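You operate a simulated robot arm through the tools that you are given. There is no shell and no other tool. Be economical: measure what you need, move in short steps, check, and stop when the job is done.

Carry out the task below with a simulated robot arm. There is one attempt and no reset: what you move stays moved.

TASK
Fold the shirt that lies on the folding board; lay it in the white tray.
Fine: red and blue flaps before the yellow one; each flap ends flat again.

Only the result counts: the job must be done as asked and must still hold three seconds after the hand-in. Knocking over, shifting, dropping, spilling or breaking anything else fails it. Flat cloth is picked up by pressing the open fingertips on it (5 to 10 N) and closing them slowly along it; thin cloth reads only 2 to 8 mm in the jaws.

THE ROBOT
A 6-joint arm with a fingered hand, on a carriage that runs on a rail from [0.002, 1.07] to [-0.002, -1.07] (x, y) and turns from -3.124 to 2.688 rad about z. Base frame: it is fixed where the carriage stands at the start and does not move with it; the origin is on the floor, on the carriage's upright axis, x ahead of it, y to its left, z up; the surface under the hand at the start is at about z = 0.906. Lengths are in m, angles in rad, forces in N, time in s.
Its first joint turns from -2.897 to 2.897 rad. Places, roughly: blue flap [0.8, -0.3, 0.9]; orange shirt (22x17x8 cm) [0.8, -0.1, 0.9]; red flap [0.8, 0.1, 0.9]; white tray [0.7, -0.6, 0.9]; yellow flap [0.6, -0.1, 0.9]. Payload 4 kg.
Tool frame: the origin (TCP) lies between the finger pads and is the grasp point; the fingertips stand 0.026 m ahead of it; z points along the fingers, y is the line along which they close. Largest opening 0.132 m; the body of the gripper starts 0.073 m behind the TCP. The gripper is a hand of 4 fingers: y runs from the thumb to the fingers, the wrist lies at [0, 0, -0.239] in the tool frame.
Orientation is told as [roll, pitch, yaw] about the base's x, y, z axes, in that order, counted from this pose: with the fingers straight down and closing along the base's y, the tool's x points along the base's -x, its y along +y and its z along -z.

THE INTERFACE
- The arm moves only by the tool arm_command. Its argument "targets" is a list of rows, each a list of 6 numbers: the shift along the base's x, y, z in m, then the turn, a rotation vector about the base's x, y, z in rad. In form: [[tx, ty, tz, rx, ry, rz], ...]. A call has 1 to 20 rows; each row shifts and turns the commanded pose from where the row before left it. Each row takes 0.2 s and may step no farther than 0.05 m and 0.15 rad from the row before; otherwise, the whole call is refused. A pose out of reach is approached as far as the arm can. The call stops where the force on the tool passes 60 N (or 10 N more than at its start, if that is more) or the arm is blocked; 0.2 s more then pass. In this call time passes only in rows, and 0.2 s behind the last. It gives the time, the measured TCP pose, the force on the tool (base axes), the opening and the grip force at its end, in the units of the frame above (readings bear some noise), with the torque about the TCP (base axes, N m) and any sound that the robot's microphone picked up, and new pictures: "views" is both (left out), scene, wrist or none.
- Cameras (640 x 400 px; columns grow to the right, rows downward): "scene" is now at [0.2425, 0.1364, 1.4577]; the picture's right is [-0.65, -0.76, 0.00], its down [-0.51, 0.43, -0.74] and it looks along [0.57, -0.48, -0.67] (base axes); focal length 261 px, centre (320, 200). "wrist" rides on the gripper at [0.068, 0.002, -0.097] in the tool frame; the picture's right is [-0.03, 1.00, 0.00], its down [-0.82, -0.02, -0.58] and it looks along [-0.58, -0.01, 0.82] (tool axes); focal length 270 px, centre (320, 200). There is no depth. A picture from a camera that has moved, and an enlarged one, comes with that camera's place and axes in the base frame and with its lens.
- lift_body(by): slides the trunk up (or, below 0, down) by that many m; the arm and the scene camera ride with it, the base frame stays. It gives what a move gives, with no picture.
- steer(legs): drives the robot by 1 to 6 legs, each [ahead, left, turn to the left] in m, m and rad, along the robot's own axes; the way and the turn of a leg run together, so that a leg with both is an arc; at most 1.5 m and 3.142 rad a leg. The arm and the cameras ride along, it lands a little off, and it stops where it bumps. It keeps to its track: a leg is cut to what the track allows. It gives what a move gives, and a new picture of the scene camera.
- finger_targets(finger1, finger2, finger3, thumb_bend): sets how far each is bent, from 0 (flat) to 1 (curled in); at 0.3 the hand is open as for a grip, at 0.7 the pads meet at the TCP. One left out holds its place. A second passes; each finger stops where it meets its share of the squeeze, and holds until it gets a number again. It is the only way to open and close the hand. It gives what a move gives, with no picture; readings hold the bend of each and the force on the fingers (four entries, about 0 where the hand has none), thumb and palm.
- pan_tilt(pan, tilt): turns the head with the scene camera to pan (to the left, within 2.496 rad either way) and tilt (down, from -0.506 to 1.204), counted from straight ahead of the robot. It gives what a move gives, and a new picture of the scene camera.
- enlarge(camera, box): a new picture of the part [left, top, right, bottom] of that camera's present view, enlarged. The clock stands still meanwhile.
- sign_off(): hands the job in; it is judged then, once.

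Work in short steps. Places have to be worked out from the pictures, the camera data and where the tool is seen: move nearer, look again, correct. Check each grasp and each placing, and mend what went wrong. You have 120 turns and 260 pictures in all, those below and enlarged ones among them. Open the gripper and draw the arm clear of the work before you hand the job in, unless the task says otherwise; then end with one line.

The tools are called as a command line: name --pt "numbers of a row" for each row, then --argument value for the rest, lists and objects as JSON in quotes. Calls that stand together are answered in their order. arm_command: Moves the arm, as the interface text tells. Its arguments: {"type":"object","properties":{"targets":{"type":"array","items":{"type":"array","items":{"type":"number"}}},"views":{"type":"string","enum":["both","scene","wrist","none"]}},"required":["targets"]} The other tools are called the same way: lift_body (by) slides the trunk up or down; finger_targets (finger1, finger2, finger3, thumb_bend) moves the fingers one by one; steer (legs) drives the base; pan_tilt (pan, tilt) turns the head that bears the scene camera; enlarge (camera, box) takes an enlarged picture of a part of a camera's view; sign_off () hands the job in.

At the start:

```text
clock: 0.0
position: [0.6715, -0.3315, 1.177]
orientation: [-0.001, 0.0, -0.001]
ft_force: [0.3, -0.7, -0.2]
ft_torque: [-0.01, -0.03, 0.0]
grip_width: 0.1319
grasp_force: 0.1
shape: jaw
bend: [0.3, 0.3, 0.3, 0.3]
finger forces: [0.0, 0.0, 0.0, 0.0, 0.1, 0.1]
trunk travel left (down, up): [-0.475, 0.153]
robot x, y, heading: [-0.0012, 0.0001, -0.002]
head pan, tilt: [-0.705, 0.731]
```

scene: 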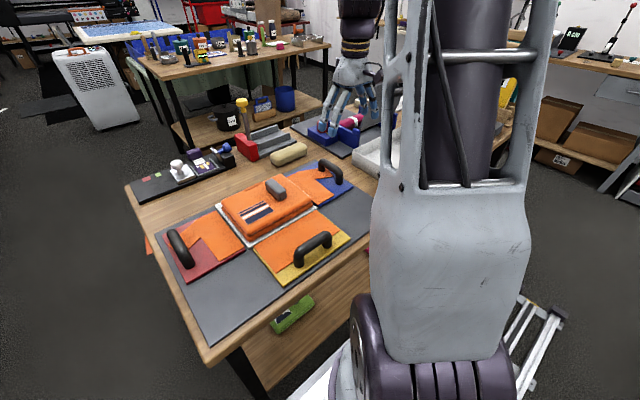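
wrist: 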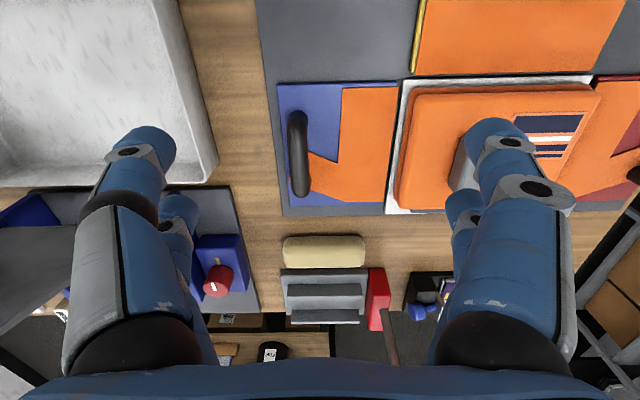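

The pictures show the board with the red flap (left), blue flap (right) and yellow flap (near), each with a handle. I'll enlarge both views to see the details.

enlarge --camera "scene" --box '[120, 130, 400, 305]'

enlarge --camera "wrist" --box '[250, 0, 640, 244]'

```text
2.29 times, centred on (260, 218) of scene
camera zoom: at [0.2425, 0.1364, 1.4577], right [-0.65, -0.76, 0.0], down [-0.51, 0.43, -0.74], along [0.57, -0.48, -0.67], focal length 597 px, centre (457, 160)
```

zoom: 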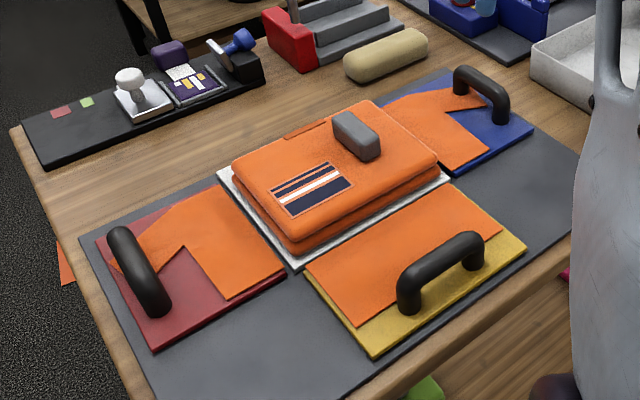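

```text
1.64 times, centred on (445, 122) of wrist
camera zoom: at [0.6024, -0.3307, 1.2749], right [0.03, 1.0, 0.0], down [0.82, -0.02, 0.58], along [0.58, -0.01, -0.82], focal length 443 px, centre (115, 328)
```

zoom: 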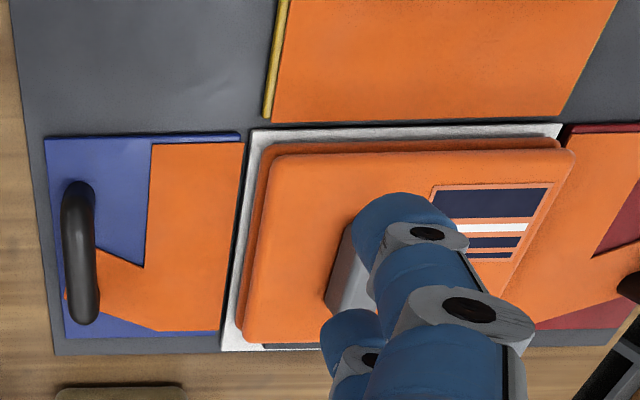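

I judge the blue handle to be a bar along x at about (0.755, -0.36, 0.96), with the hinge near y=-0.235. I move above it and look.

arm_command --pt "0.03 -0.01 -0.03 0 0 0" --pt "0.03 -0.01 -0.03 0 0 0" --pt "0.0235 -0.01 -0.037 0 0 0" --pt "0 0 -0.02 0 0 0" --views "both"

pan_tilt --pan -0.3 --tilt 0.75

```text
clock: 1.0
position: [0.7542, -0.3607, 1.0609]
orientation: [0.001, -0.001, 0.0]
ft_force: [0.7, 0.6, -1.5]
ft_torque: [-0.04, 0.01, -0.01]
grip_width: 0.1319
grasp_force: 0.0
shape: jaw
bend: [0.3, 0.3, 0.3, 0.3]
finger forces: [0.1, 0.0, 0.1, 0.0, 0.0, 0.0]
trunk travel left (down, up): [-0.475, 0.153]
robot x, y, heading: [0.0027, 0.0003, -0.004]
head pan, tilt: [-0.705, 0.731]
camera scene: at [0.2424, 0.1364, 1.4577], right [-0.65, -0.76, 0.0], down [-0.51, 0.43, -0.74], along [0.57, -0.48, -0.67], focal length 261 px, centre (320, 200)
camera wrist: at [0.6848, -0.3615, 1.1581], right [0.03, 1.0, 0.0], down [0.82, -0.02, 0.58], along [0.58, -0.01, -0.82], focal length 270 px, centre (320, 200)
```

scene: 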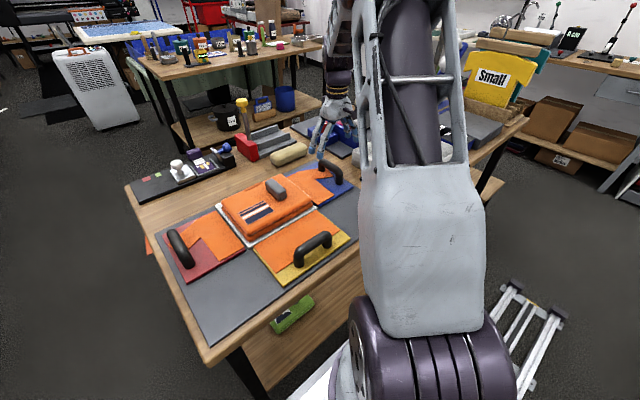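
wrist: 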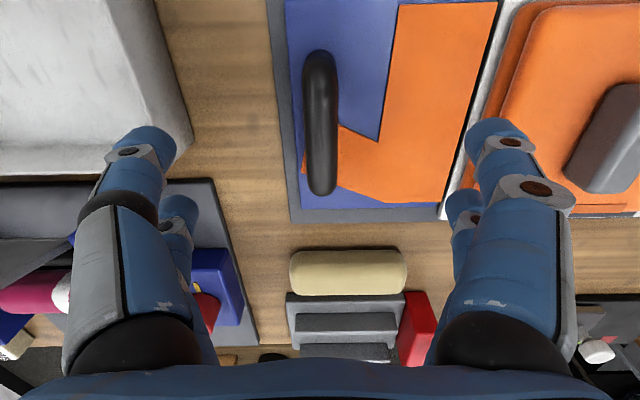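

```text
clock: 1.9
position: [0.7536, -0.3614, 1.0608]
orientation: [0.0, 0.0, 0.001]
ft_force: [0.1, -0.7, 0.3]
ft_torque: [-0.04, 0.02, 0.0]
grip_width: 0.1317
grasp_force: 0.1
shape: jaw
bend: [0.3, 0.3, 0.3, 0.3]
finger forces: [0.0, 0.0, 0.1, 0.0, 0.0, 0.0]
trunk travel left (down, up): [-0.475, 0.153]
robot x, y, heading: [-0.0017, -0.0025, -0.002]
head pan, tilt: [-0.3, 0.75]
camera scene: at [0.258, 0.166, 1.4562], right [-0.3, -0.95, 0.0], down [-0.65, 0.2, -0.73], along [0.7, -0.22, -0.68], focal length 261 px, centre (320, 200)
```

scene: 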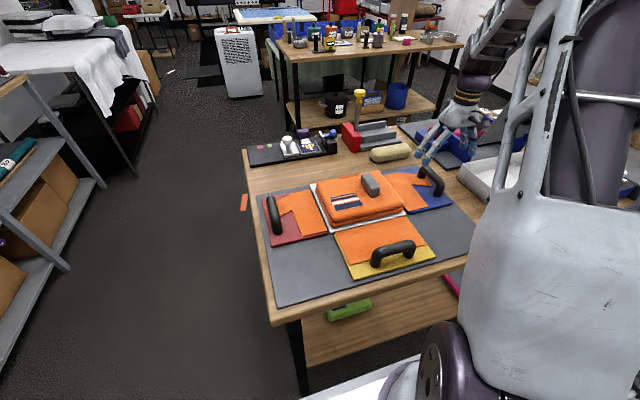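

The tool is aligned with the handle in y. I descend straddling it, to about 0.965.

arm_command --pt "0 -0.002 -0.04 0 0 0" --pt "0.002 0 -0.04 0 0 0" --pt "0 0 -0.015 0 0 0" --views "both"

enlarge --camera "scene" --box '[250, 120, 490, 270]'

```text
clock: 2.7
position: [0.7556, -0.3628, 0.9672]
orientation: [-0.001, -0.001, 0.0]
ft_force: [-0.3, -0.1, 0.7]
ft_torque: [0.0, -0.02, -0.01]
grip_width: 0.1319
grasp_force: 0.1
shape: jaw
bend: [0.3, 0.3, 0.3, 0.3]
finger forces: [0.1, 0.0, 0.1, 0.0, 0.0, 0.0]
trunk travel left (down, up): [-0.475, 0.153]
robot x, y, heading: [-0.0033, 0.0013, -0.0]
head pan, tilt: [-0.3, 0.75]
camera scene: at [0.2578, 0.1662, 1.4562], right [-0.3, -0.96, 0.0], down [-0.65, 0.2, -0.73], along [0.7, -0.22, -0.68], focal length 261 px, centre (320, 200)
camera wrist: at [0.6868, -0.3621, 1.064], right [0.03, 1.0, 0.0], down [0.82, -0.02, 0.58], along [0.58, -0.01, -0.82], focal length 270 px, centre (320, 200)
```

scene: 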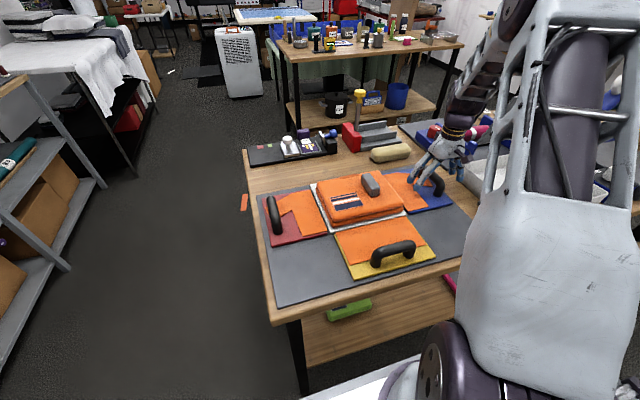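
wrist: 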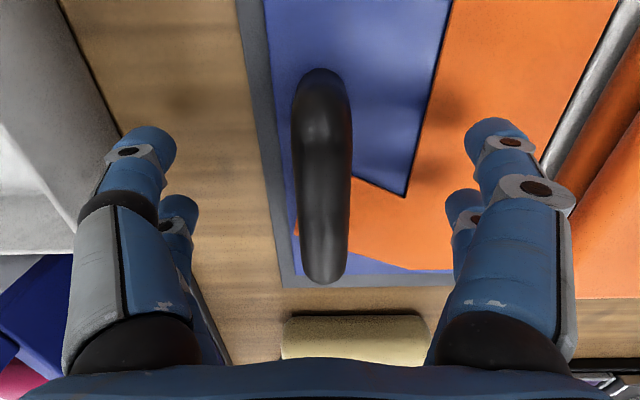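

```text
2.67 times, centred on (370, 195) of scene
camera zoom: at [0.2578, 0.1662, 1.4562], right [-0.3, -0.96, 0.0], down [-0.65, 0.2, -0.73], along [0.7, -0.22, -0.68], focal length 696 px, centre (187, 213)
```

zoom: 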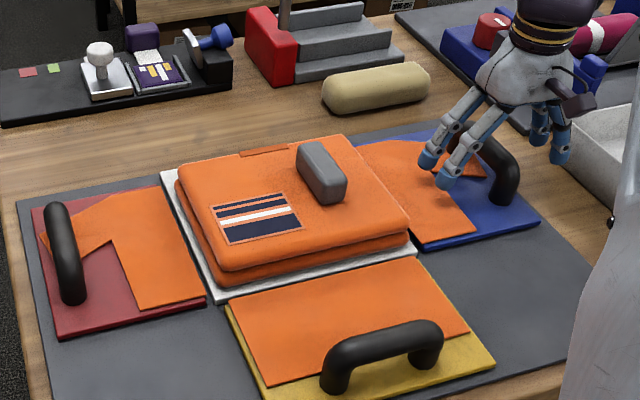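

The bar looks to be centred at about z 0.956 and y -0.361. I go down 1 cm and close around it.

arm_command --pt "0 0.001 -0.01 0 0 0" --views "none"

finger_targets --finger1 0.7 --finger2 0.7 --finger3 0.7 --thumb_bend 0.7

enlarge --camera "wrist" --box '[0, 0, 640, 400]'

```text
clock: 3.1
position: [0.7553, -0.3619, 0.9562]
orientation: [0.0, 0.0, 0.0]
ft_force: [-0.1, 0.3, -0.4]
ft_torque: [-0.01, 0.0, 0.01]
grip_width: 0.132
grasp_force: 0.0
shape: jaw
bend: [0.3, 0.3, 0.3, 0.3]
finger forces: [0.1, 0.0, 0.1, 0.1, 0.1, 0.1]
trunk travel left (down, up): [-0.475, 0.153]
robot x, y, heading: [0.0012, -0.0019, -0.003]
head pan, tilt: [-0.3, 0.75]
```

```text
clock: 4.1
position: [0.7572, -0.3611, 0.9553]
orientation: [0.001, -0.001, -0.001]
ft_force: [0.7, 0.1, -1.2]
ft_torque: [0.01, -0.07, 0.04]
grip_width: 0.0127
grasp_force: 3.4
shape: fingers
bend: [0.66, 0.7, 0.7, 0.68]
finger forces: [2.6, 0.2, 0.1, 0.0, 3.2, 0.1]
trunk travel left (down, up): [-0.475, 0.153]
robot x, y, heading: [0.0002, -0.0002, 0.004]
head pan, tilt: [-0.3, 0.75]
```

```text
1.00 times, centred on (320, 200) of wrist (not enlarged: the box is as wide or as high as the picture)
camera zoom: at [0.6869, -0.3611, 1.0537], right [0.03, 1.0, 0.0], down [0.82, -0.02, 0.58], along [0.58, -0.01, -0.82], focal length 270 px, centre (320, 200)
```

zoom: 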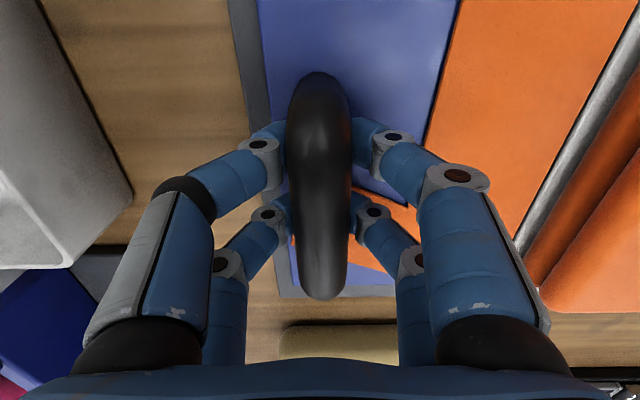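

The fingers have closed around and partly beneath the bar. I squeeze a bit more and swing the flap through about 0.48 rad, with the hand tilting along.

finger_targets --finger1 0.75 --finger2 0.75 --finger3 0.75 --thumb_bend 0.75

arm_command --pt "0 0.0053 0.0159 -0.075 0 0" --pt "0 0.0071 0.0152 -0.075 0 0" --pt "0 0.009 0.0142 -0.075 0 0" --pt "0 0.0105 0.0131 -0.075 0 0" --views "both"

```text
clock: 5.1
position: [0.7568, -0.362, 0.9563]
orientation: [0.0, -0.001, 0.0]
ft_force: [5.0, -2.5, -2.2]
ft_torque: [-0.08, -0.03, 0.1]
grip_width: 0.0095
grasp_force: 8.5
shape: fingers
bend: [0.71, 0.73, 0.73, 0.67]
finger forces: [7.0, 0.0, 0.0, 0.1, 9.3, 0.0]
trunk travel left (down, up): [-0.475, 0.153]
robot x, y, heading: [-0.0034, 0.0009, 0.003]
head pan, tilt: [-0.3, 0.75]
```

```text
clock: 6.1
position: [0.7568, -0.3296, 1.0151]
orientation: [-0.3, 0.0, 0.0]
ft_force: [5.3, 0.9, -2.1]
ft_torque: [-0.16, 0.02, 0.19]
grip_width: 0.0079
grasp_force: 12.2
shape: fingers
bend: [0.71, 0.73, 0.74, 0.71]
finger forces: [6.8, 7.4, 0.1, 0.0, 10.4, 0.0]
trunk travel left (down, up): [-0.475, 0.153]
robot x, y, heading: [0.001, -0.0029, -0.004]
head pan, tilt: [-0.3, 0.75]
camera scene: at [0.2583, 0.1661, 1.4561], right [-0.3, -0.96, 0.0], down [-0.65, 0.2, -0.73], along [0.7, -0.22, -0.68], focal length 261 px, centre (320, 200)
camera wrist: at [0.688, -0.3007, 1.1069], right [0.03, 0.95, -0.3], down [0.82, 0.15, 0.56], along [0.58, -0.26, -0.78], focal length 270 px, centre (320, 200)
```

scene: 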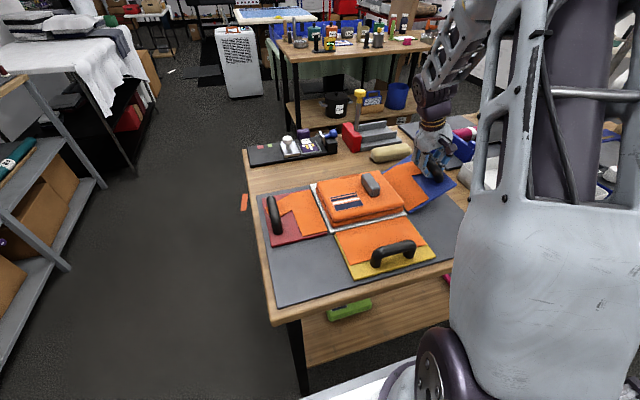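
wrist: 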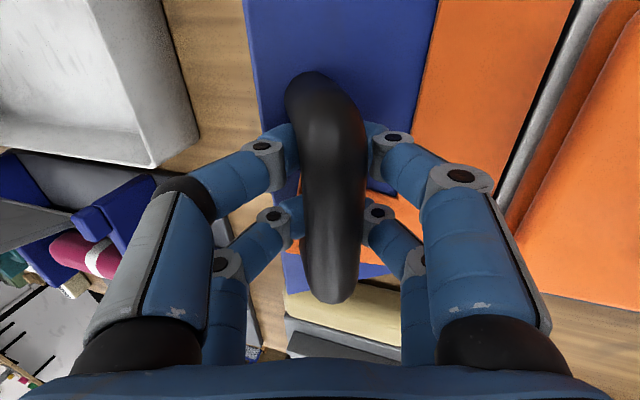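

The flap is rising nicely with low forces. I go on to about 75° of flap angle.

arm_command --pt "0 0.0121 0.0117 -0.08 0 0" --pt "0 0.0133 0.0102 -0.08 0 0" --pt "0 0.0145 0.0085 -0.08 0 0" --pt "0 0.0154 0.0067 -0.08 0 0" --pt "0 0.0161 0.0048 -0.08 0 0" --pt "0 0.0165 0.0028 -0.08 0 0" --pt "0 0.0168 0.0009 -0.08 0 0" --views "both"

```text
clock: 7.7
position: [0.7586, -0.2248, 1.0575]
orientation: [-0.861, 0.0, 0.0]
ft_force: [8.4, -6.1, -21.0]
ft_torque: [-0.66, 0.14, 0.2]
grip_width: 0.0084
grasp_force: 23.9
shape: fingers
bend: [0.7, 0.69, 0.75, 0.73]
finger forces: [15.7, 16.3, 0.0, 0.1, 14.2, 0.0]
trunk travel left (down, up): [-0.475, 0.153]
robot x, y, heading: [-0.0006, -0.0027, -0.001]
head pan, tilt: [-0.3, 0.75]
camera scene: at [0.2591, 0.1653, 1.456], right [-0.3, -0.96, 0.0], down [-0.65, 0.2, -0.73], along [0.7, -0.22, -0.68], focal length 261 px, centre (320, 200)
camera wrist: at [0.6888, -0.1515, 1.1206], right [0.02, 0.65, -0.76], down [0.82, 0.42, 0.39], along [0.58, -0.63, -0.52], focal length 270 px, centre (320, 200)
```

scene: 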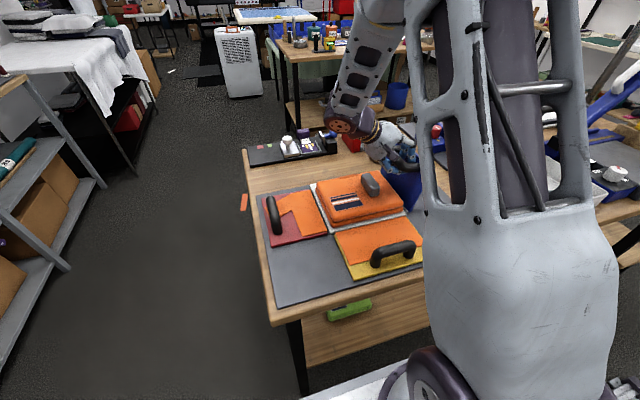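
wrist: 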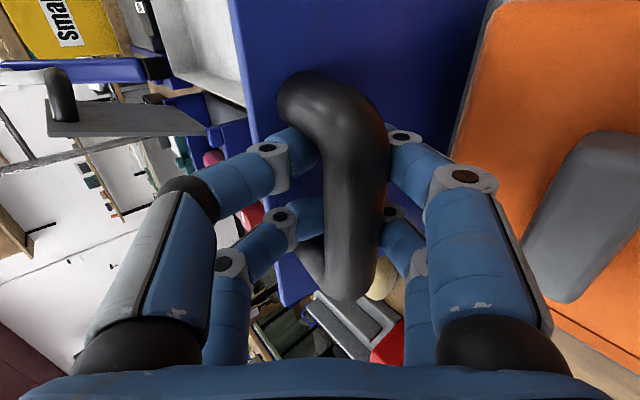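

The flap is near 75° and I am pulling slightly too high (-21 N in z). I lower a little and carry on past vertical.

arm_command --pt "0 0.01 -0.005 -0.08 0 0" --pt "0 0.0155 -0.003 -0.08 0 0" --pt "0 0.0155 -0.005 -0.08 0 0" --views "both"

```text
clock: 8.5
position: [0.7575, -0.1854, 1.0455]
orientation: [-1.1, -0.002, 0.002]
ft_force: [13.6, -3.7, -3.9]
ft_torque: [-0.59, 0.34, 0.17]
grip_width: 0.0059
grasp_force: 20.4
shape: fingers
bend: [0.71, 0.7, 0.75, 0.73]
finger forces: [10.5, 11.1, 0.0, 0.0, 19.1, 0.0]
trunk travel left (down, up): [-0.475, 0.153]
robot x, y, heading: [0.0026, -0.0001, 0.001]
head pan, tilt: [-0.3, 0.75]
camera scene: at [0.2585, 0.1658, 1.4561], right [-0.3, -0.96, 0.0], down [-0.65, 0.2, -0.73], along [0.7, -0.22, -0.68], focal length 261 px, centre (320, 200)
camera wrist: at [0.6887, -0.0993, 1.0889], right [0.03, 0.45, -0.89], down [0.81, 0.51, 0.28], along [0.58, -0.73, -0.36], focal length 270 px, centre (320, 200)
```

scene: 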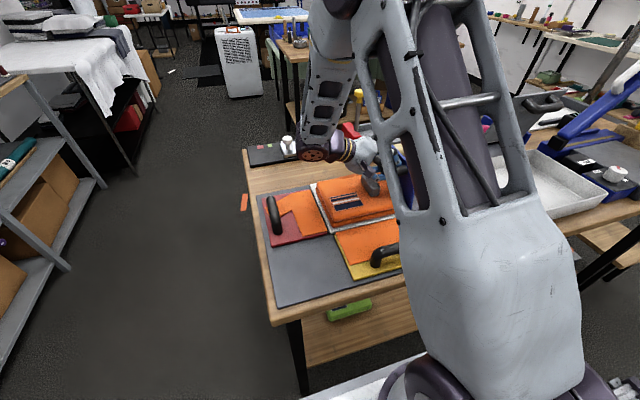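
wrist: 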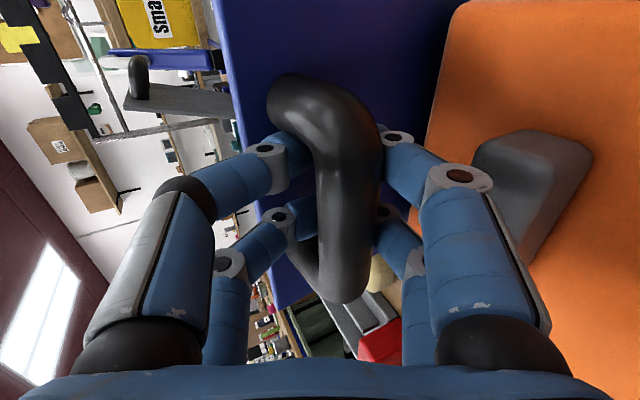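

The flap is about vertical, with the sleeve no longer seen on it. I press on another ~15° in small steps to make the fold sure, then look.

arm_command --pt "0 0.014 -0.005 -0.04 0 0" --pt "0 0.014 -0.006 -0.04 0 0" --views "both"

```text
clock: 9.1
position: [0.7566, -0.1612, 1.033]
orientation: [-1.181, 0.0, -0.004]
ft_force: [17.9, -42.2, -3.4]
ft_torque: [0.03, 0.24, 0.6]
grip_width: 0.0139
grasp_force: 23.6
shape: fingers
bend: [0.7, 0.7, 0.65, 0.66]
finger forces: [7.1, 7.3, 10.4, 0.1, 22.6, 0.0]
trunk travel left (down, up): [-0.475, 0.153]
robot x, y, heading: [0.0012, -0.0028, -0.004]
head pan, tilt: [-0.3, 0.75]
camera scene: at [0.2592, 0.1631, 1.4562], right [-0.3, -0.95, 0.0], down [-0.65, 0.2, -0.73], along [0.7, -0.22, -0.68], focal length 261 px, centre (320, 200)
camera wrist: at [0.6884, -0.072, 1.0698], right [0.03, 0.38, -0.92], down [0.82, 0.52, 0.24], along [0.57, -0.76, -0.3], focal length 270 px, centre (320, 200)
```

scene: 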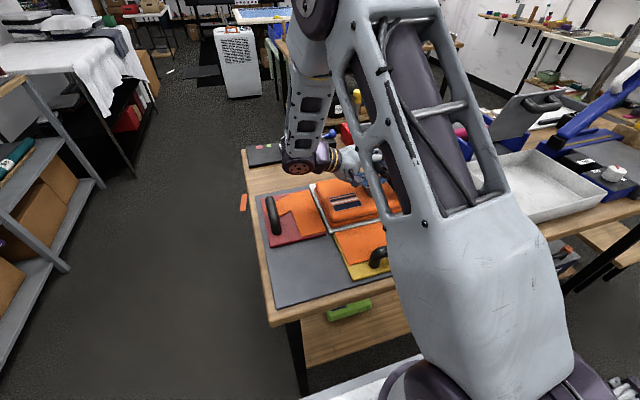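
wrist: 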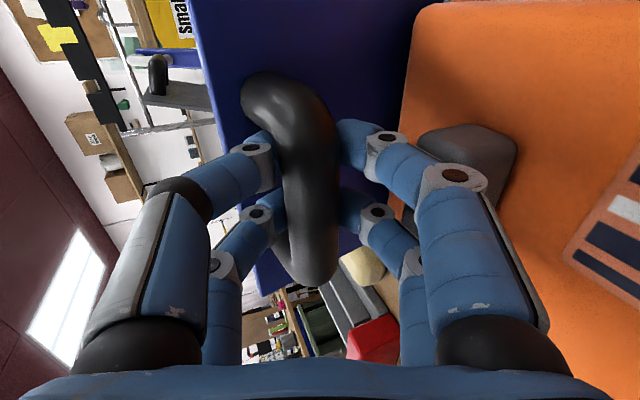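

Strong resistance at about 100°: that's the stop, and the sleeve is gone from the flap. I swing back along the same arc.

arm_command --pt "0 -0.014 0.006 0.04 0 0" --pt "0 -0.014 0.005 0.04 0 0" --pt "0 -0.0155 0.005 0.08 0 0" --pt "0 -0.0155 0.003 0.08 0 0" --pt "0 -0.012 0.001 0.08 0 0" --pt "0 -0.0165 -0.0015 0.08 0 0" --pt "0 -0.0165 -0.003 0.08 0 0" --pt "0 -0.016 -0.005 0.08 0 0" --pt "0 -0.0152 -0.0066 0.08 0 0" --pt "0 -0.0141 -0.0084 0.08 0 0" --views "both"

```text
clock: 11.3
position: [0.757, -0.3051, 1.0322]
orientation: [-0.46, -0.001, 0.0]
ft_force: [19.0, -2.4, -0.5]
ft_torque: [-0.02, -0.14, 0.25]
grip_width: 0.0004
grasp_force: 14.6
shape: fingers
bend: [0.72, 0.72, 0.72, 0.72]
finger forces: [4.8, 4.3, 0.0, 0.1, 21.1, 0.1]
trunk travel left (down, up): [-0.475, 0.153]
robot x, y, heading: [0.0031, 0.0013, 0.001]
head pan, tilt: [-0.3, 0.75]
camera scene: at [0.2587, 0.1661, 1.456], right [-0.3, -0.96, 0.0], down [-0.65, 0.2, -0.73], along [0.7, -0.22, -0.68], focal length 261 px, centre (320, 200)
camera wrist: at [0.6887, -0.2618, 1.118], right [0.03, 0.9, -0.44], down [0.81, 0.24, 0.53], along [0.58, -0.37, -0.72], focal length 270 px, centre (320, 200)
```

scene: 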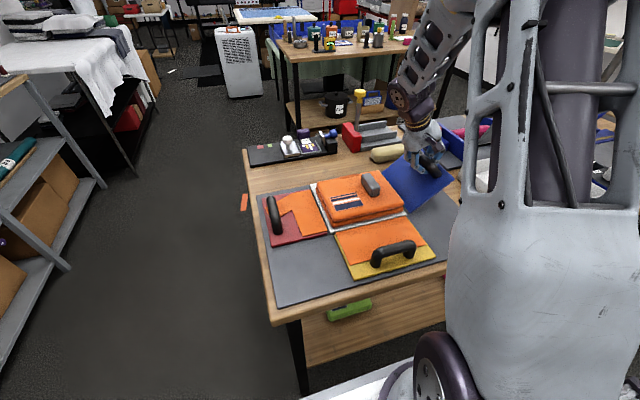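
wrist: 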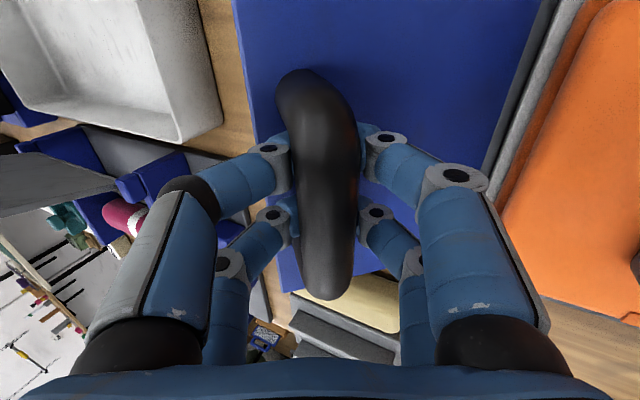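

The blue flap is bare now: the sleeve is folded. I lay the flap down to the start pose and press it flat.

arm_command --pt "0 -0.0133 -0.0102 0.077 0 0" --pt "0 -0.0121 -0.0117 0.077 0 0" --pt "0 -0.0105 -0.0131 0.077 0 0" --pt "0 -0.009 -0.0142 0.077 0 0" --pt "0 -0.0071 -0.0152 0.077 0 0" --pt "0 -0.0053 -0.012 0.075 0 0" --views "wrist"

```text
clock: 12.7
position: [0.7564, -0.3615, 0.9539]
orientation: [0.001, 0.0, 0.001]
ft_force: [26.5, 3.3, -1.4]
ft_torque: [0.28, -0.44, -0.14]
grip_width: 0.0019
grasp_force: 17.9
shape: fingers
bend: [0.73, 0.72, 0.71, 0.72]
finger forces: [15.0, 0.0, 0.0, 0.0, 19.6, 0.1]
trunk travel left (down, up): [-0.475, 0.153]
robot x, y, heading: [0.0033, 0.0001, 0.001]
head pan, tilt: [-0.3, 0.75]
camera wrist: at [0.6884, -0.3617, 1.0521], right [0.02, 1.0, 0.0], down [0.82, -0.02, 0.58], along [0.58, -0.01, -0.82], focal length 270 px, centre (320, 200)
```

wrist: 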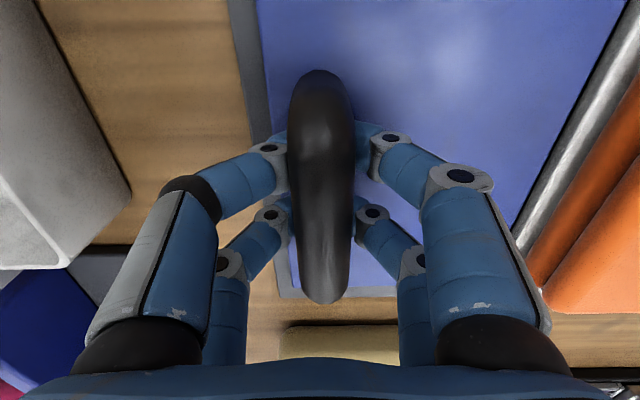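

The flap looks flat at its start pose. I open the hand, then rise and check.

finger_targets --finger1 0.3 --finger2 0.3 --finger3 0.3 --thumb_bend 0.3

arm_command --pt "0 0 0.03 0 0 0" --pt "0 0 0.04 0 0 0" --pt "0 0.0 0.05 0 0 0" --pt "0 0.05 0.02 0 0 0" --pt "0 0.05 0.0 0 0 0" --pt "0 0.05 0.0 0 0 0" --pt "0 0.05 0.0 0 0 0" --views "both"

```text
clock: 13.7
position: [0.756, -0.3634, 0.9544]
orientation: [0.0, -0.001, 0.001]
ft_force: [-0.6, 0.6, -0.2]
ft_torque: [0.01, -0.03, 0.03]
grip_width: 0.1325
grasp_force: 0.1
shape: fingers
bend: [0.3, 0.3, 0.3, 0.3]
finger forces: [0.1, 0.1, 0.0, 0.0, 0.0, 0.0]
trunk travel left (down, up): [-0.475, 0.153]
robot x, y, heading: [0.0017, 0.0022, -0.003]
head pan, tilt: [-0.3, 0.75]
```

```text
refused: row 4 steps farther than a row can; nothing moved
```

The hand is open; a row was too long. I rise and traverse towards the red handle in allowed steps.

arm_command --pt "0 0 0.03 0 0 0" --pt "0 0 0.04 0 0 0" --pt "0 0 0.04 0 0 0" --pt "0 0 0.03 0 0 0" --pt "0 0.049 0 0 0 0" --pt "0 0.049 0 0 0 0" --pt "0 0.049 0 0 0 0" --pt "0 0.049 0 0 0 0" --pt "0 0.049 0 0 0 0" --pt "0 0.049 0 0 0 0" --pt "0 0.049 0 0 0 0" --pt "0 0.049 0 0 0 0" --views "both"

enlarge --camera "scene" --box '[230, 120, 470, 270]'

```text
clock: 16.3
position: [0.7584, 0.0295, 1.0952]
orientation: [0.0, 0.0, -0.002]
ft_force: [-0.2, 0.2, 0.0]
ft_torque: [0.01, -0.01, -0.02]
grip_width: 0.1329
grasp_force: 0.1
shape: fingers
bend: [0.3, 0.3, 0.3, 0.3]
finger forces: [0.0, 0.1, 0.0, 0.1, 0.0, 0.0]
trunk travel left (down, up): [-0.475, 0.153]
robot x, y, heading: [-0.0008, -0.0032, -0.002]
head pan, tilt: [-0.3, 0.75]
camera scene: at [0.258, 0.1657, 1.4562], right [-0.3, -0.96, 0.0], down [-0.65, 0.2, -0.73], along [0.7, -0.22, -0.68], focal length 261 px, centre (320, 200)
camera wrist: at [0.6898, 0.0303, 1.1934], right [0.03, 1.0, 0.0], down [0.82, -0.02, 0.58], along [0.58, -0.02, -0.82], focal length 270 px, centre (320, 200)
```

scene: 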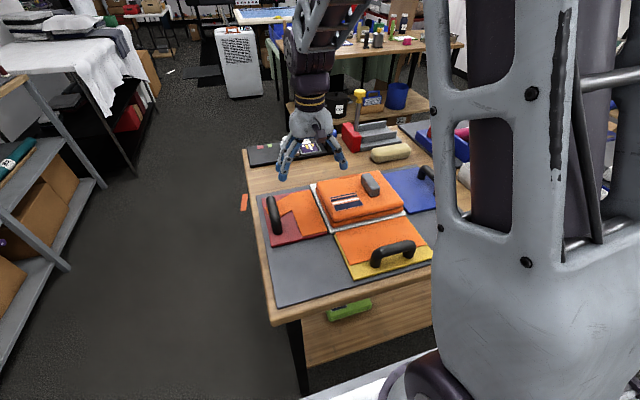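
wrist: 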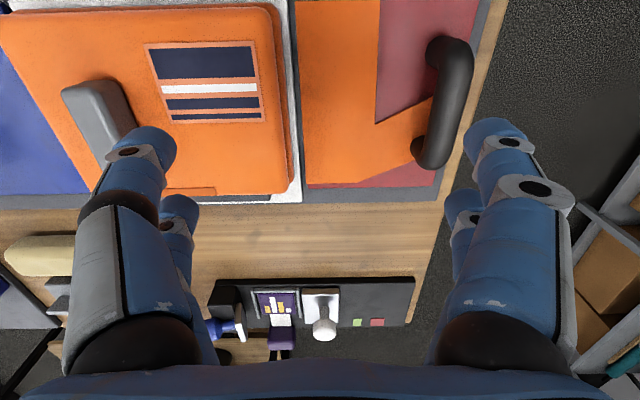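

```text
2.67 times, centred on (350, 195) of scene
camera zoom: at [0.258, 0.1657, 1.4562], right [-0.3, -0.96, 0.0], down [-0.65, 0.2, -0.73], along [0.7, -0.22, -0.68], focal length 696 px, centre (240, 213)
```

zoom: 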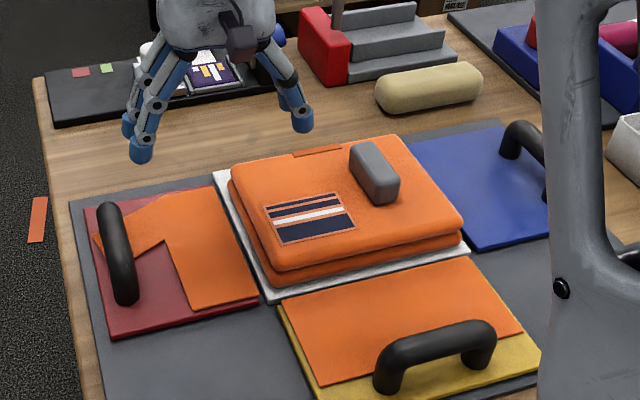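

Blue lies flat. The red handle is at about (0.757, 0.134); I move over it and descend to 0.985 to check alignment.

arm_command --pt "0 0.049 0 0 0 0" --pt "0 0.049 0 0 0 0" --pt "0 0.006 -0.04 0 0 0" --pt "0 0 -0.04 0 0 0" --pt "0 0 -0.03 0 0 0" --views "both"

```text
clock: 17.5
position: [0.7594, 0.1374, 0.9859]
orientation: [0.0, -0.001, 0.001]
ft_force: [-0.1, -0.6, 0.5]
ft_torque: [0.0, -0.04, -0.01]
grip_width: 0.1326
grasp_force: 0.1
shape: fingers
bend: [0.3, 0.3, 0.3, 0.3]
finger forces: [0.0, 0.0, 0.0, 0.0, 0.1, 0.0]
trunk travel left (down, up): [-0.475, 0.153]
robot x, y, heading: [-0.0014, -0.0, 0.003]
head pan, tilt: [-0.3, 0.75]
camera scene: at [0.2576, 0.166, 1.4562], right [-0.3, -0.96, 0.0], down [-0.65, 0.2, -0.73], along [0.7, -0.22, -0.68], focal length 261 px, centre (320, 200)
camera wrist: at [0.6897, 0.1369, 1.0835], right [0.03, 1.0, 0.0], down [0.82, -0.02, 0.58], along [0.58, -0.01, -0.82], focal length 270 px, centre (320, 200)
```

scene: 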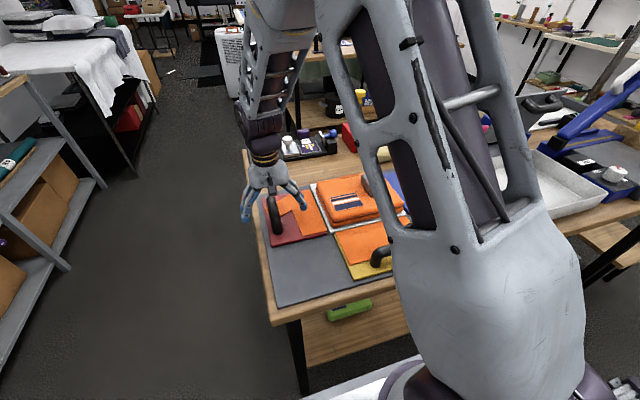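
wrist: 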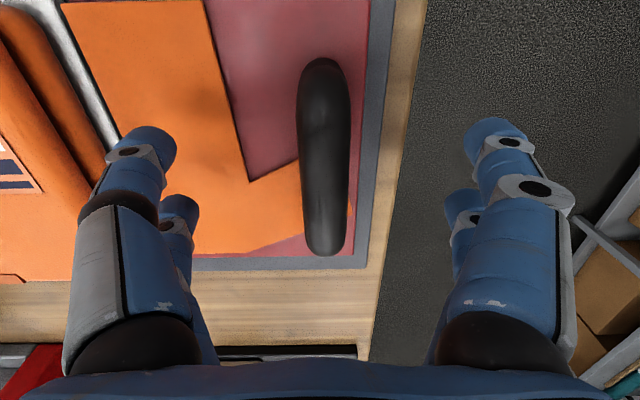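

Well aligned (bar at y≈0.138). I descend to 0.956 and grip.

arm_command --pt "-0.002 0 -0.02 0 0 0" --pt "0 0 -0.01 0 0 0" --views "none"

finger_targets --finger1 0.73 --finger2 0.73 --finger3 0.73 --thumb_bend 0.73

arm_command --pt "0 -0.0053 0.0159 0.075 0 0" --pt "0 -0.0071 0.0152 0.075 0 0" --pt "0 -0.009 0.0142 0.075 0 0" --pt "0 -0.0105 0.0131 0.075 0 0" --views "both"

```text
clock: 18.1
position: [0.7572, 0.1354, 0.954]
orientation: [-0.002, 0.001, 0.001]
ft_force: [0.4, 0.1, 0.8]
ft_torque: [-0.02, 0.0, -0.01]
grip_width: 0.1329
grasp_force: 0.0
shape: fingers
bend: [0.3, 0.3, 0.3, 0.3]
finger forces: [0.0, 0.1, 0.0, 0.0, 0.0, 0.1]
trunk travel left (down, up): [-0.475, 0.153]
robot x, y, heading: [0.0043, -0.0026, -0.002]
head pan, tilt: [-0.3, 0.75]
```

```text
clock: 19.1
position: [0.7569, 0.1358, 0.9543]
orientation: [-0.001, 0.001, 0.0]
ft_force: [5.0, 2.2, -2.3]
ft_torque: [0.01, -0.09, -0.02]
grip_width: 0.0109
grasp_force: 6.1
shape: fingers
bend: [0.68, 0.72, 0.72, 0.69]
finger forces: [6.8, 0.1, 0.0, 0.0, 4.9, 0.1]
trunk travel left (down, up): [-0.475, 0.153]
robot x, y, heading: [-0.0016, -0.0004, -0.005]
head pan, tilt: [-0.3, 0.75]
```

```text
clock: 20.1
position: [0.7565, 0.1024, 1.0135]
orientation: [0.3, -0.002, -0.001]
ft_force: [11.2, 3.8, 0.7]
ft_torque: [0.32, -0.06, -0.25]
grip_width: 0.0122
grasp_force: 10.1
shape: fingers
bend: [0.7, 0.72, 0.72, 0.69]
finger forces: [13.3, 0.0, 0.1, 0.0, 7.5, 0.1]
trunk travel left (down, up): [-0.475, 0.153]
robot x, y, heading: [0.0019, -0.0003, -0.001]
head pan, tilt: [-0.3, 0.75]
camera scene: at [0.2585, 0.1664, 1.456], right [-0.3, -0.96, 0.0], down [-0.65, 0.2, -0.73], along [0.7, -0.22, -0.68], focal length 261 px, centre (320, 200)
camera wrist: at [0.6873, 0.074, 1.1064], right [0.03, 0.95, 0.3], down [0.82, -0.19, 0.55], along [0.58, 0.23, -0.78], focal length 270 px, centre (320, 200)
```

scene: 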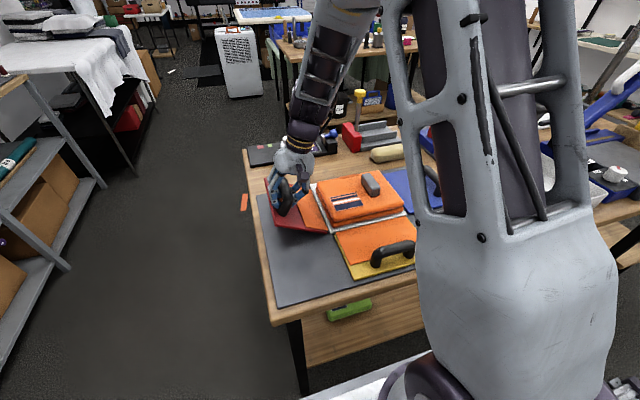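
wrist: 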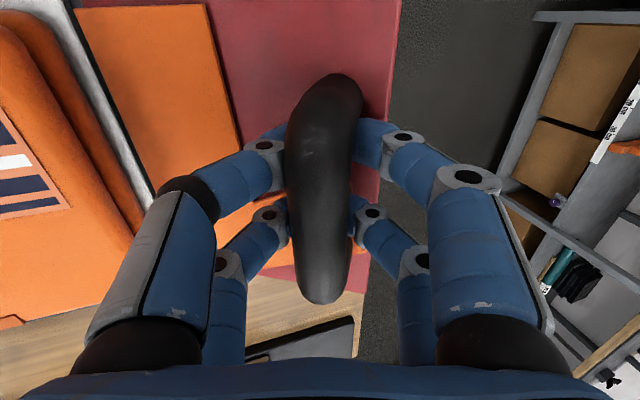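

The red flap follows well. I continue the mirrored arc to just past vertical.

arm_command --pt "0 -0.0121 0.0115 0.08 0 0" --pt "0 -0.0133 0.01 0.08 0 0" --pt "0 -0.0145 0.008 0.08 0 0" --pt "0 -0.0154 0.0058 0.08 0 0" --pt "0 -0.0158 0.0035 0.08 0 0" --pt "0 -0.016 0.0015 0.08 0 0" --pt "0 -0.016 -0.001 0.08 0 0" --pt "0 -0.0155 -0.003 0.08 0 0" --pt "0 -0.0155 -0.005 0.08 0 0" --views "both"

```text
clock: 22.1
position: [0.7555, -0.0348, 1.0441]
orientation: [1.021, -0.001, -0.002]
ft_force: [21.8, 2.7, 12.6]
ft_torque: [1.22, 0.72, -0.53]
grip_width: 0.0255
grasp_force: 25.7
shape: fingers
bend: [0.68, 0.71, 0.7, 0.68]
finger forces: [32.9, 5.1, 6.3, 0.0, 7.6, 0.0]
trunk travel left (down, up): [-0.475, 0.153]
robot x, y, heading: [0.0036, 0.0019, 0.002]
head pan, tilt: [-0.3, 0.75]
camera scene: at [0.2584, 0.1662, 1.4561], right [-0.3, -0.96, 0.0], down [-0.65, 0.2, -0.73], along [0.7, -0.22, -0.68], focal length 261 px, centre (320, 200)
camera wrist: at [0.6861, -0.1173, 1.0968], right [0.03, 0.52, 0.85], down [0.81, -0.5, 0.29], along [0.58, 0.69, -0.44], focal length 270 px, centre (320, 200)
```

scene: 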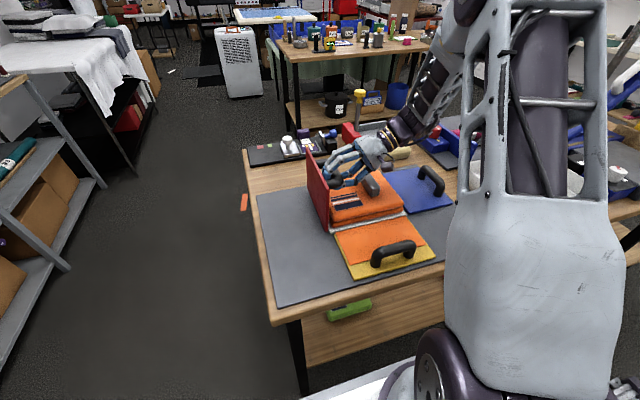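
wrist: 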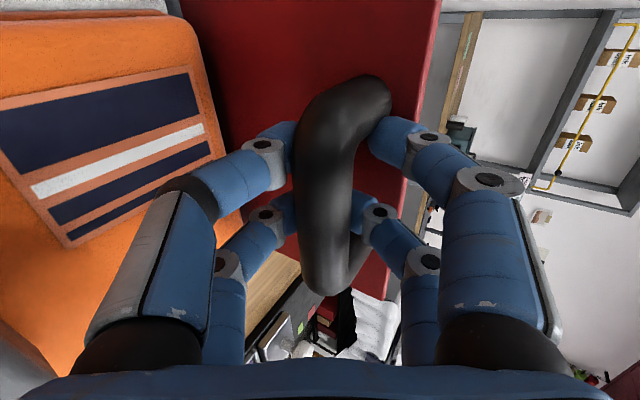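

The red flap is about vertical and bare. I push a little further like for the blue one, then swing back.

arm_command --pt "0 -0.0145 -0.006 0.06 0 0" --pt "0 -0.012 -0.006 0.04 0 0" --views "scene"

enlarge --camera "scene" --box '[230, 120, 470, 270]'

```text
clock: 22.7
position: [0.7555, -0.0595, 1.031]
orientation: [1.122, -0.002, -0.002]
ft_force: [22.3, 1.1, 20.3]
ft_torque: [1.32, 0.92, -0.48]
grip_width: 0.029
grasp_force: 26.0
shape: fingers
bend: [0.64, 0.69, 0.71, 0.69]
finger forces: [33.9, 8.6, 4.3, 0.0, 5.0, 0.0]
trunk travel left (down, up): [-0.475, 0.153]
robot x, y, heading: [0.0055, 0.0002, -0.003]
head pan, tilt: [-0.3, 0.75]
camera scene: at [0.2581, 0.1661, 1.4562], right [-0.3, -0.96, 0.0], down [-0.65, 0.2, -0.73], along [0.7, -0.22, -0.68], focal length 261 px, centre (320, 200)
```

scene: 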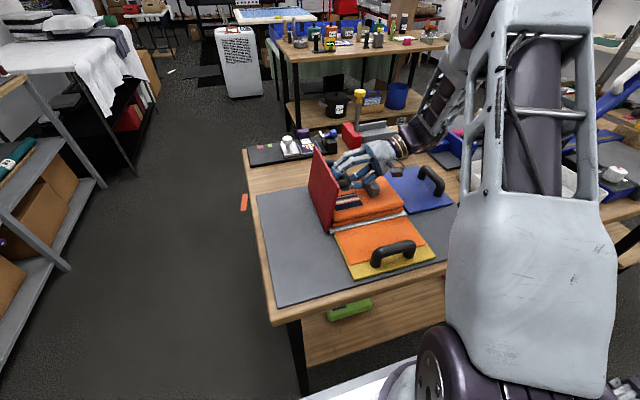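

```text
2.67 times, centred on (350, 195) of scene
camera zoom: at [0.2581, 0.1661, 1.4562], right [-0.3, -0.96, 0.0], down [-0.65, 0.2, -0.73], along [0.7, -0.22, -0.68], focal length 696 px, centre (240, 213)
```

zoom: 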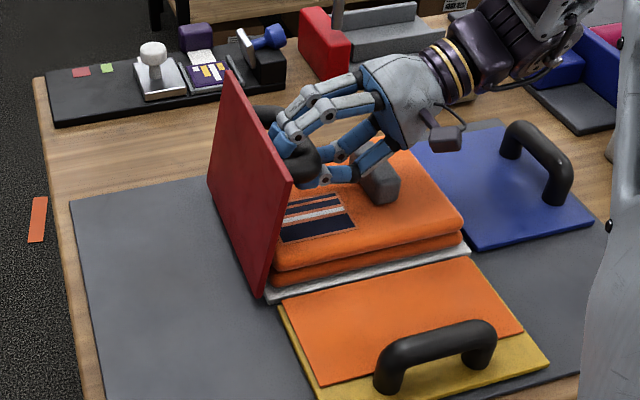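

Past vertical, and the sleeve has gone over. I swing the red flap back along the arc.

arm_command --pt "0 0.012 0.005 -0.04 0 0" --pt "0 0.0145 0.004 -0.06 0 0" --pt "0 0.0155 0.004 -0.08 0 0" --pt "0 0.0155 0.003 -0.08 0 0" --pt "0 0.016 0.001 -0.08 0 0" --pt "0 0.016 -0.0005 -0.08 0 0" --pt "0 0.0158 -0.002 -0.08 0 0" --pt "0 0.0154 -0.0048 -0.08 0 0" --pt "0 0.0145 -0.007 -0.08 0 0" --pt "0 0.0133 -0.01 -0.08 0 0" --pt "0 0.0121 -0.0115 -0.08 0 0" --views "wrist"

```text
clock: 25.1
position: [0.7548, 0.0992, 1.0139]
orientation: [0.299, -0.001, 0.0]
ft_force: [10.3, 6.2, 2.5]
ft_torque: [0.17, -0.08, -0.31]
grip_width: 0.0151
grasp_force: 9.0
shape: fingers
bend: [0.67, 0.72, 0.72, 0.71]
finger forces: [13.5, 0.0, 0.0, 0.1, 5.1, 0.0]
trunk travel left (down, up): [-0.475, 0.153]
robot x, y, heading: [0.0034, 0.0001, 0.0]
head pan, tilt: [-0.3, 0.75]
camera wrist: at [0.6857, 0.071, 1.1076], right [0.03, 0.96, 0.29], down [0.82, -0.19, 0.55], along [0.58, 0.23, -0.78], focal length 270 px, centre (320, 200)
```

wrist: 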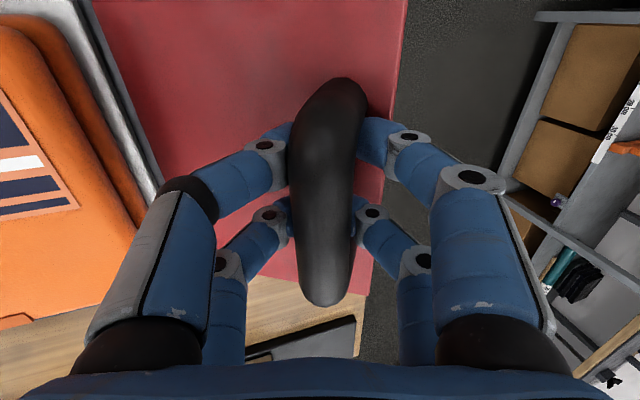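

The red flap is on its way down and bare. I lay it flat (target y 0.137, z 0.955).

arm_command --pt "0 0.0115 -0.0131 -0.075 0 0" --pt "0 0.01 -0.0142 -0.075 0 0" --pt "0 0.0075 -0.0152 -0.075 0 0" --pt "0 0.0058 -0.0165 -0.075 0 0" --views "wrist"

finger_targets --finger1 0.3 --finger2 0.3 --finger3 0.3 --thumb_bend 0.3

```text
clock: 26.1
position: [0.7557, 0.1336, 0.9536]
orientation: [-0.001, -0.001, 0.0]
ft_force: [8.4, 1.8, -1.8]
ft_torque: [-0.04, -0.17, -0.1]
grip_width: 0.0126
grasp_force: 7.8
shape: fingers
bend: [0.67, 0.72, 0.72, 0.71]
finger forces: [9.0, 0.1, 0.1, 0.0, 7.3, 0.1]
trunk travel left (down, up): [-0.475, 0.153]
robot x, y, heading: [0.001, -0.001, -0.0]
head pan, tilt: [-0.3, 0.75]
camera wrist: at [0.6862, 0.1343, 1.0511], right [0.03, 1.0, 0.0], down [0.82, -0.02, 0.58], along [0.58, -0.02, -0.82], focal length 270 px, centre (320, 200)
```

wrist: 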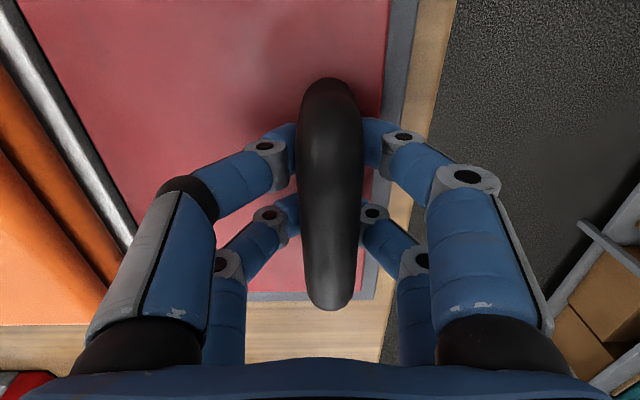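

```text
clock: 27.1
position: [0.7559, 0.1352, 0.9542]
orientation: [-0.001, 0.0, 0.001]
ft_force: [-0.4, 0.7, -0.7]
ft_torque: [0.0, 0.0, 0.0]
grip_width: 0.1326
grasp_force: 0.0
shape: fingers
bend: [0.3, 0.3, 0.3, 0.3]
finger forces: [0.0, 0.0, 0.0, 0.0, 0.0, 0.1]
trunk travel left (down, up): [-0.475, 0.153]
robot x, y, heading: [0.0025, 0.0017, -0.003]
head pan, tilt: [-0.3, 0.75]
```

Red is flat and released. For the yellow flap the hand has to tilt over in x, so I rise and drive the carriage to the right (y≈-0.38) for better reach.

arm_command --pt "0 0 0.03 0 0 0" --pt "0 0 0.04 0 0 0" --pt "0 0 0.045 0 0 0" --pt "0 0 0.045 0 0 0" --pt "0 0 0.045 0 0 0" --views "none"

steer --legs '[[0, -0.38, 0]]'

pan_tilt --pan 0.0 --tilt 0.85

```text
clock: 28.3
position: [0.7553, 0.1343, 1.1575]
orientation: [0.001, 0.001, 0.0]
ft_force: [0.5, 0.1, -0.3]
ft_torque: [-0.01, 0.03, -0.03]
grip_width: 0.1326
grasp_force: 0.2
shape: fingers
bend: [0.3, 0.3, 0.3, 0.3]
finger forces: [0.0, 0.0, 0.0, 0.0, 0.0, 0.0]
trunk travel left (down, up): [-0.475, 0.153]
robot x, y, heading: [-0.0009, -0.0043, -0.002]
head pan, tilt: [-0.3, 0.75]
```

```text
clock: 30.7
position: [0.755, -0.2542, 1.1572]
orientation: [-0.001, 0.0, -0.006]
ft_force: [-0.2, 0.2, 0.1]
ft_torque: [-0.02, 0.02, -0.02]
grip_width: 0.1327
grasp_force: 0.0
shape: fingers
bend: [0.3, 0.3, 0.3, 0.3]
finger forces: [0.0, 0.0, 0.1, 0.0, 0.0, 0.0]
trunk travel left (down, up): [-0.475, 0.153]
robot x, y, heading: [-0.0005, -0.3847, -0.008]
head pan, tilt: [-0.3, 0.75]
camera scene: at [0.2583, -0.2171, 1.4562], right [-0.3, -0.95, 0.0], down [-0.65, 0.21, -0.73], along [0.7, -0.22, -0.68], focal length 261 px, centre (320, 200)
```

scene: 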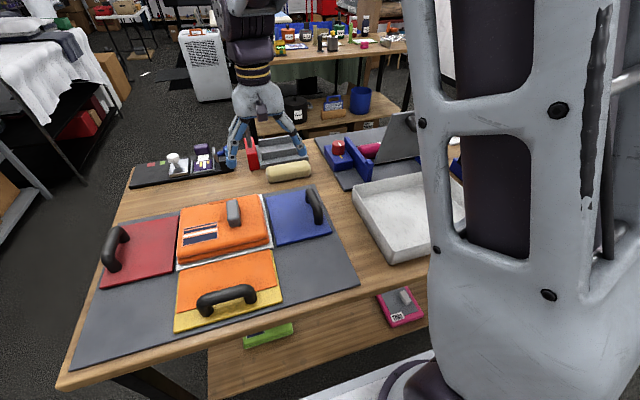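

```text
clock: 31.5
position: [0.7564, -0.2528, 1.1574]
orientation: [-0.002, 0.0, -0.005]
ft_force: [0.0, -0.3, 0.8]
ft_torque: [-0.01, 0.02, 0.0]
grip_width: 0.1328
grasp_force: 0.1
shape: fingers
bend: [0.3, 0.3, 0.3, 0.3]
finger forces: [0.0, 0.1, 0.0, 0.1, 0.0, 0.1]
trunk travel left (down, up): [-0.475, 0.153]
robot x, y, heading: [0.0003, -0.3835, -0.003]
head pan, tilt: [0.0, 0.85]
camera scene: at [0.2574, -0.1926, 1.4482], right [-0.01, -1.0, 0.0], down [-0.75, 0.0, -0.66], along [0.66, 0.0, -0.75], focal length 261 px, centre (320, 200)
```

scene: 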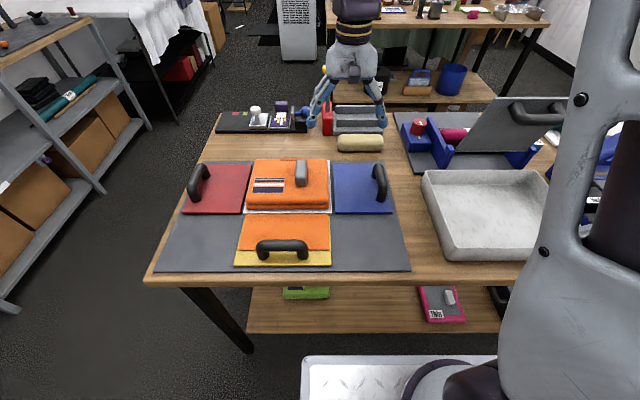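

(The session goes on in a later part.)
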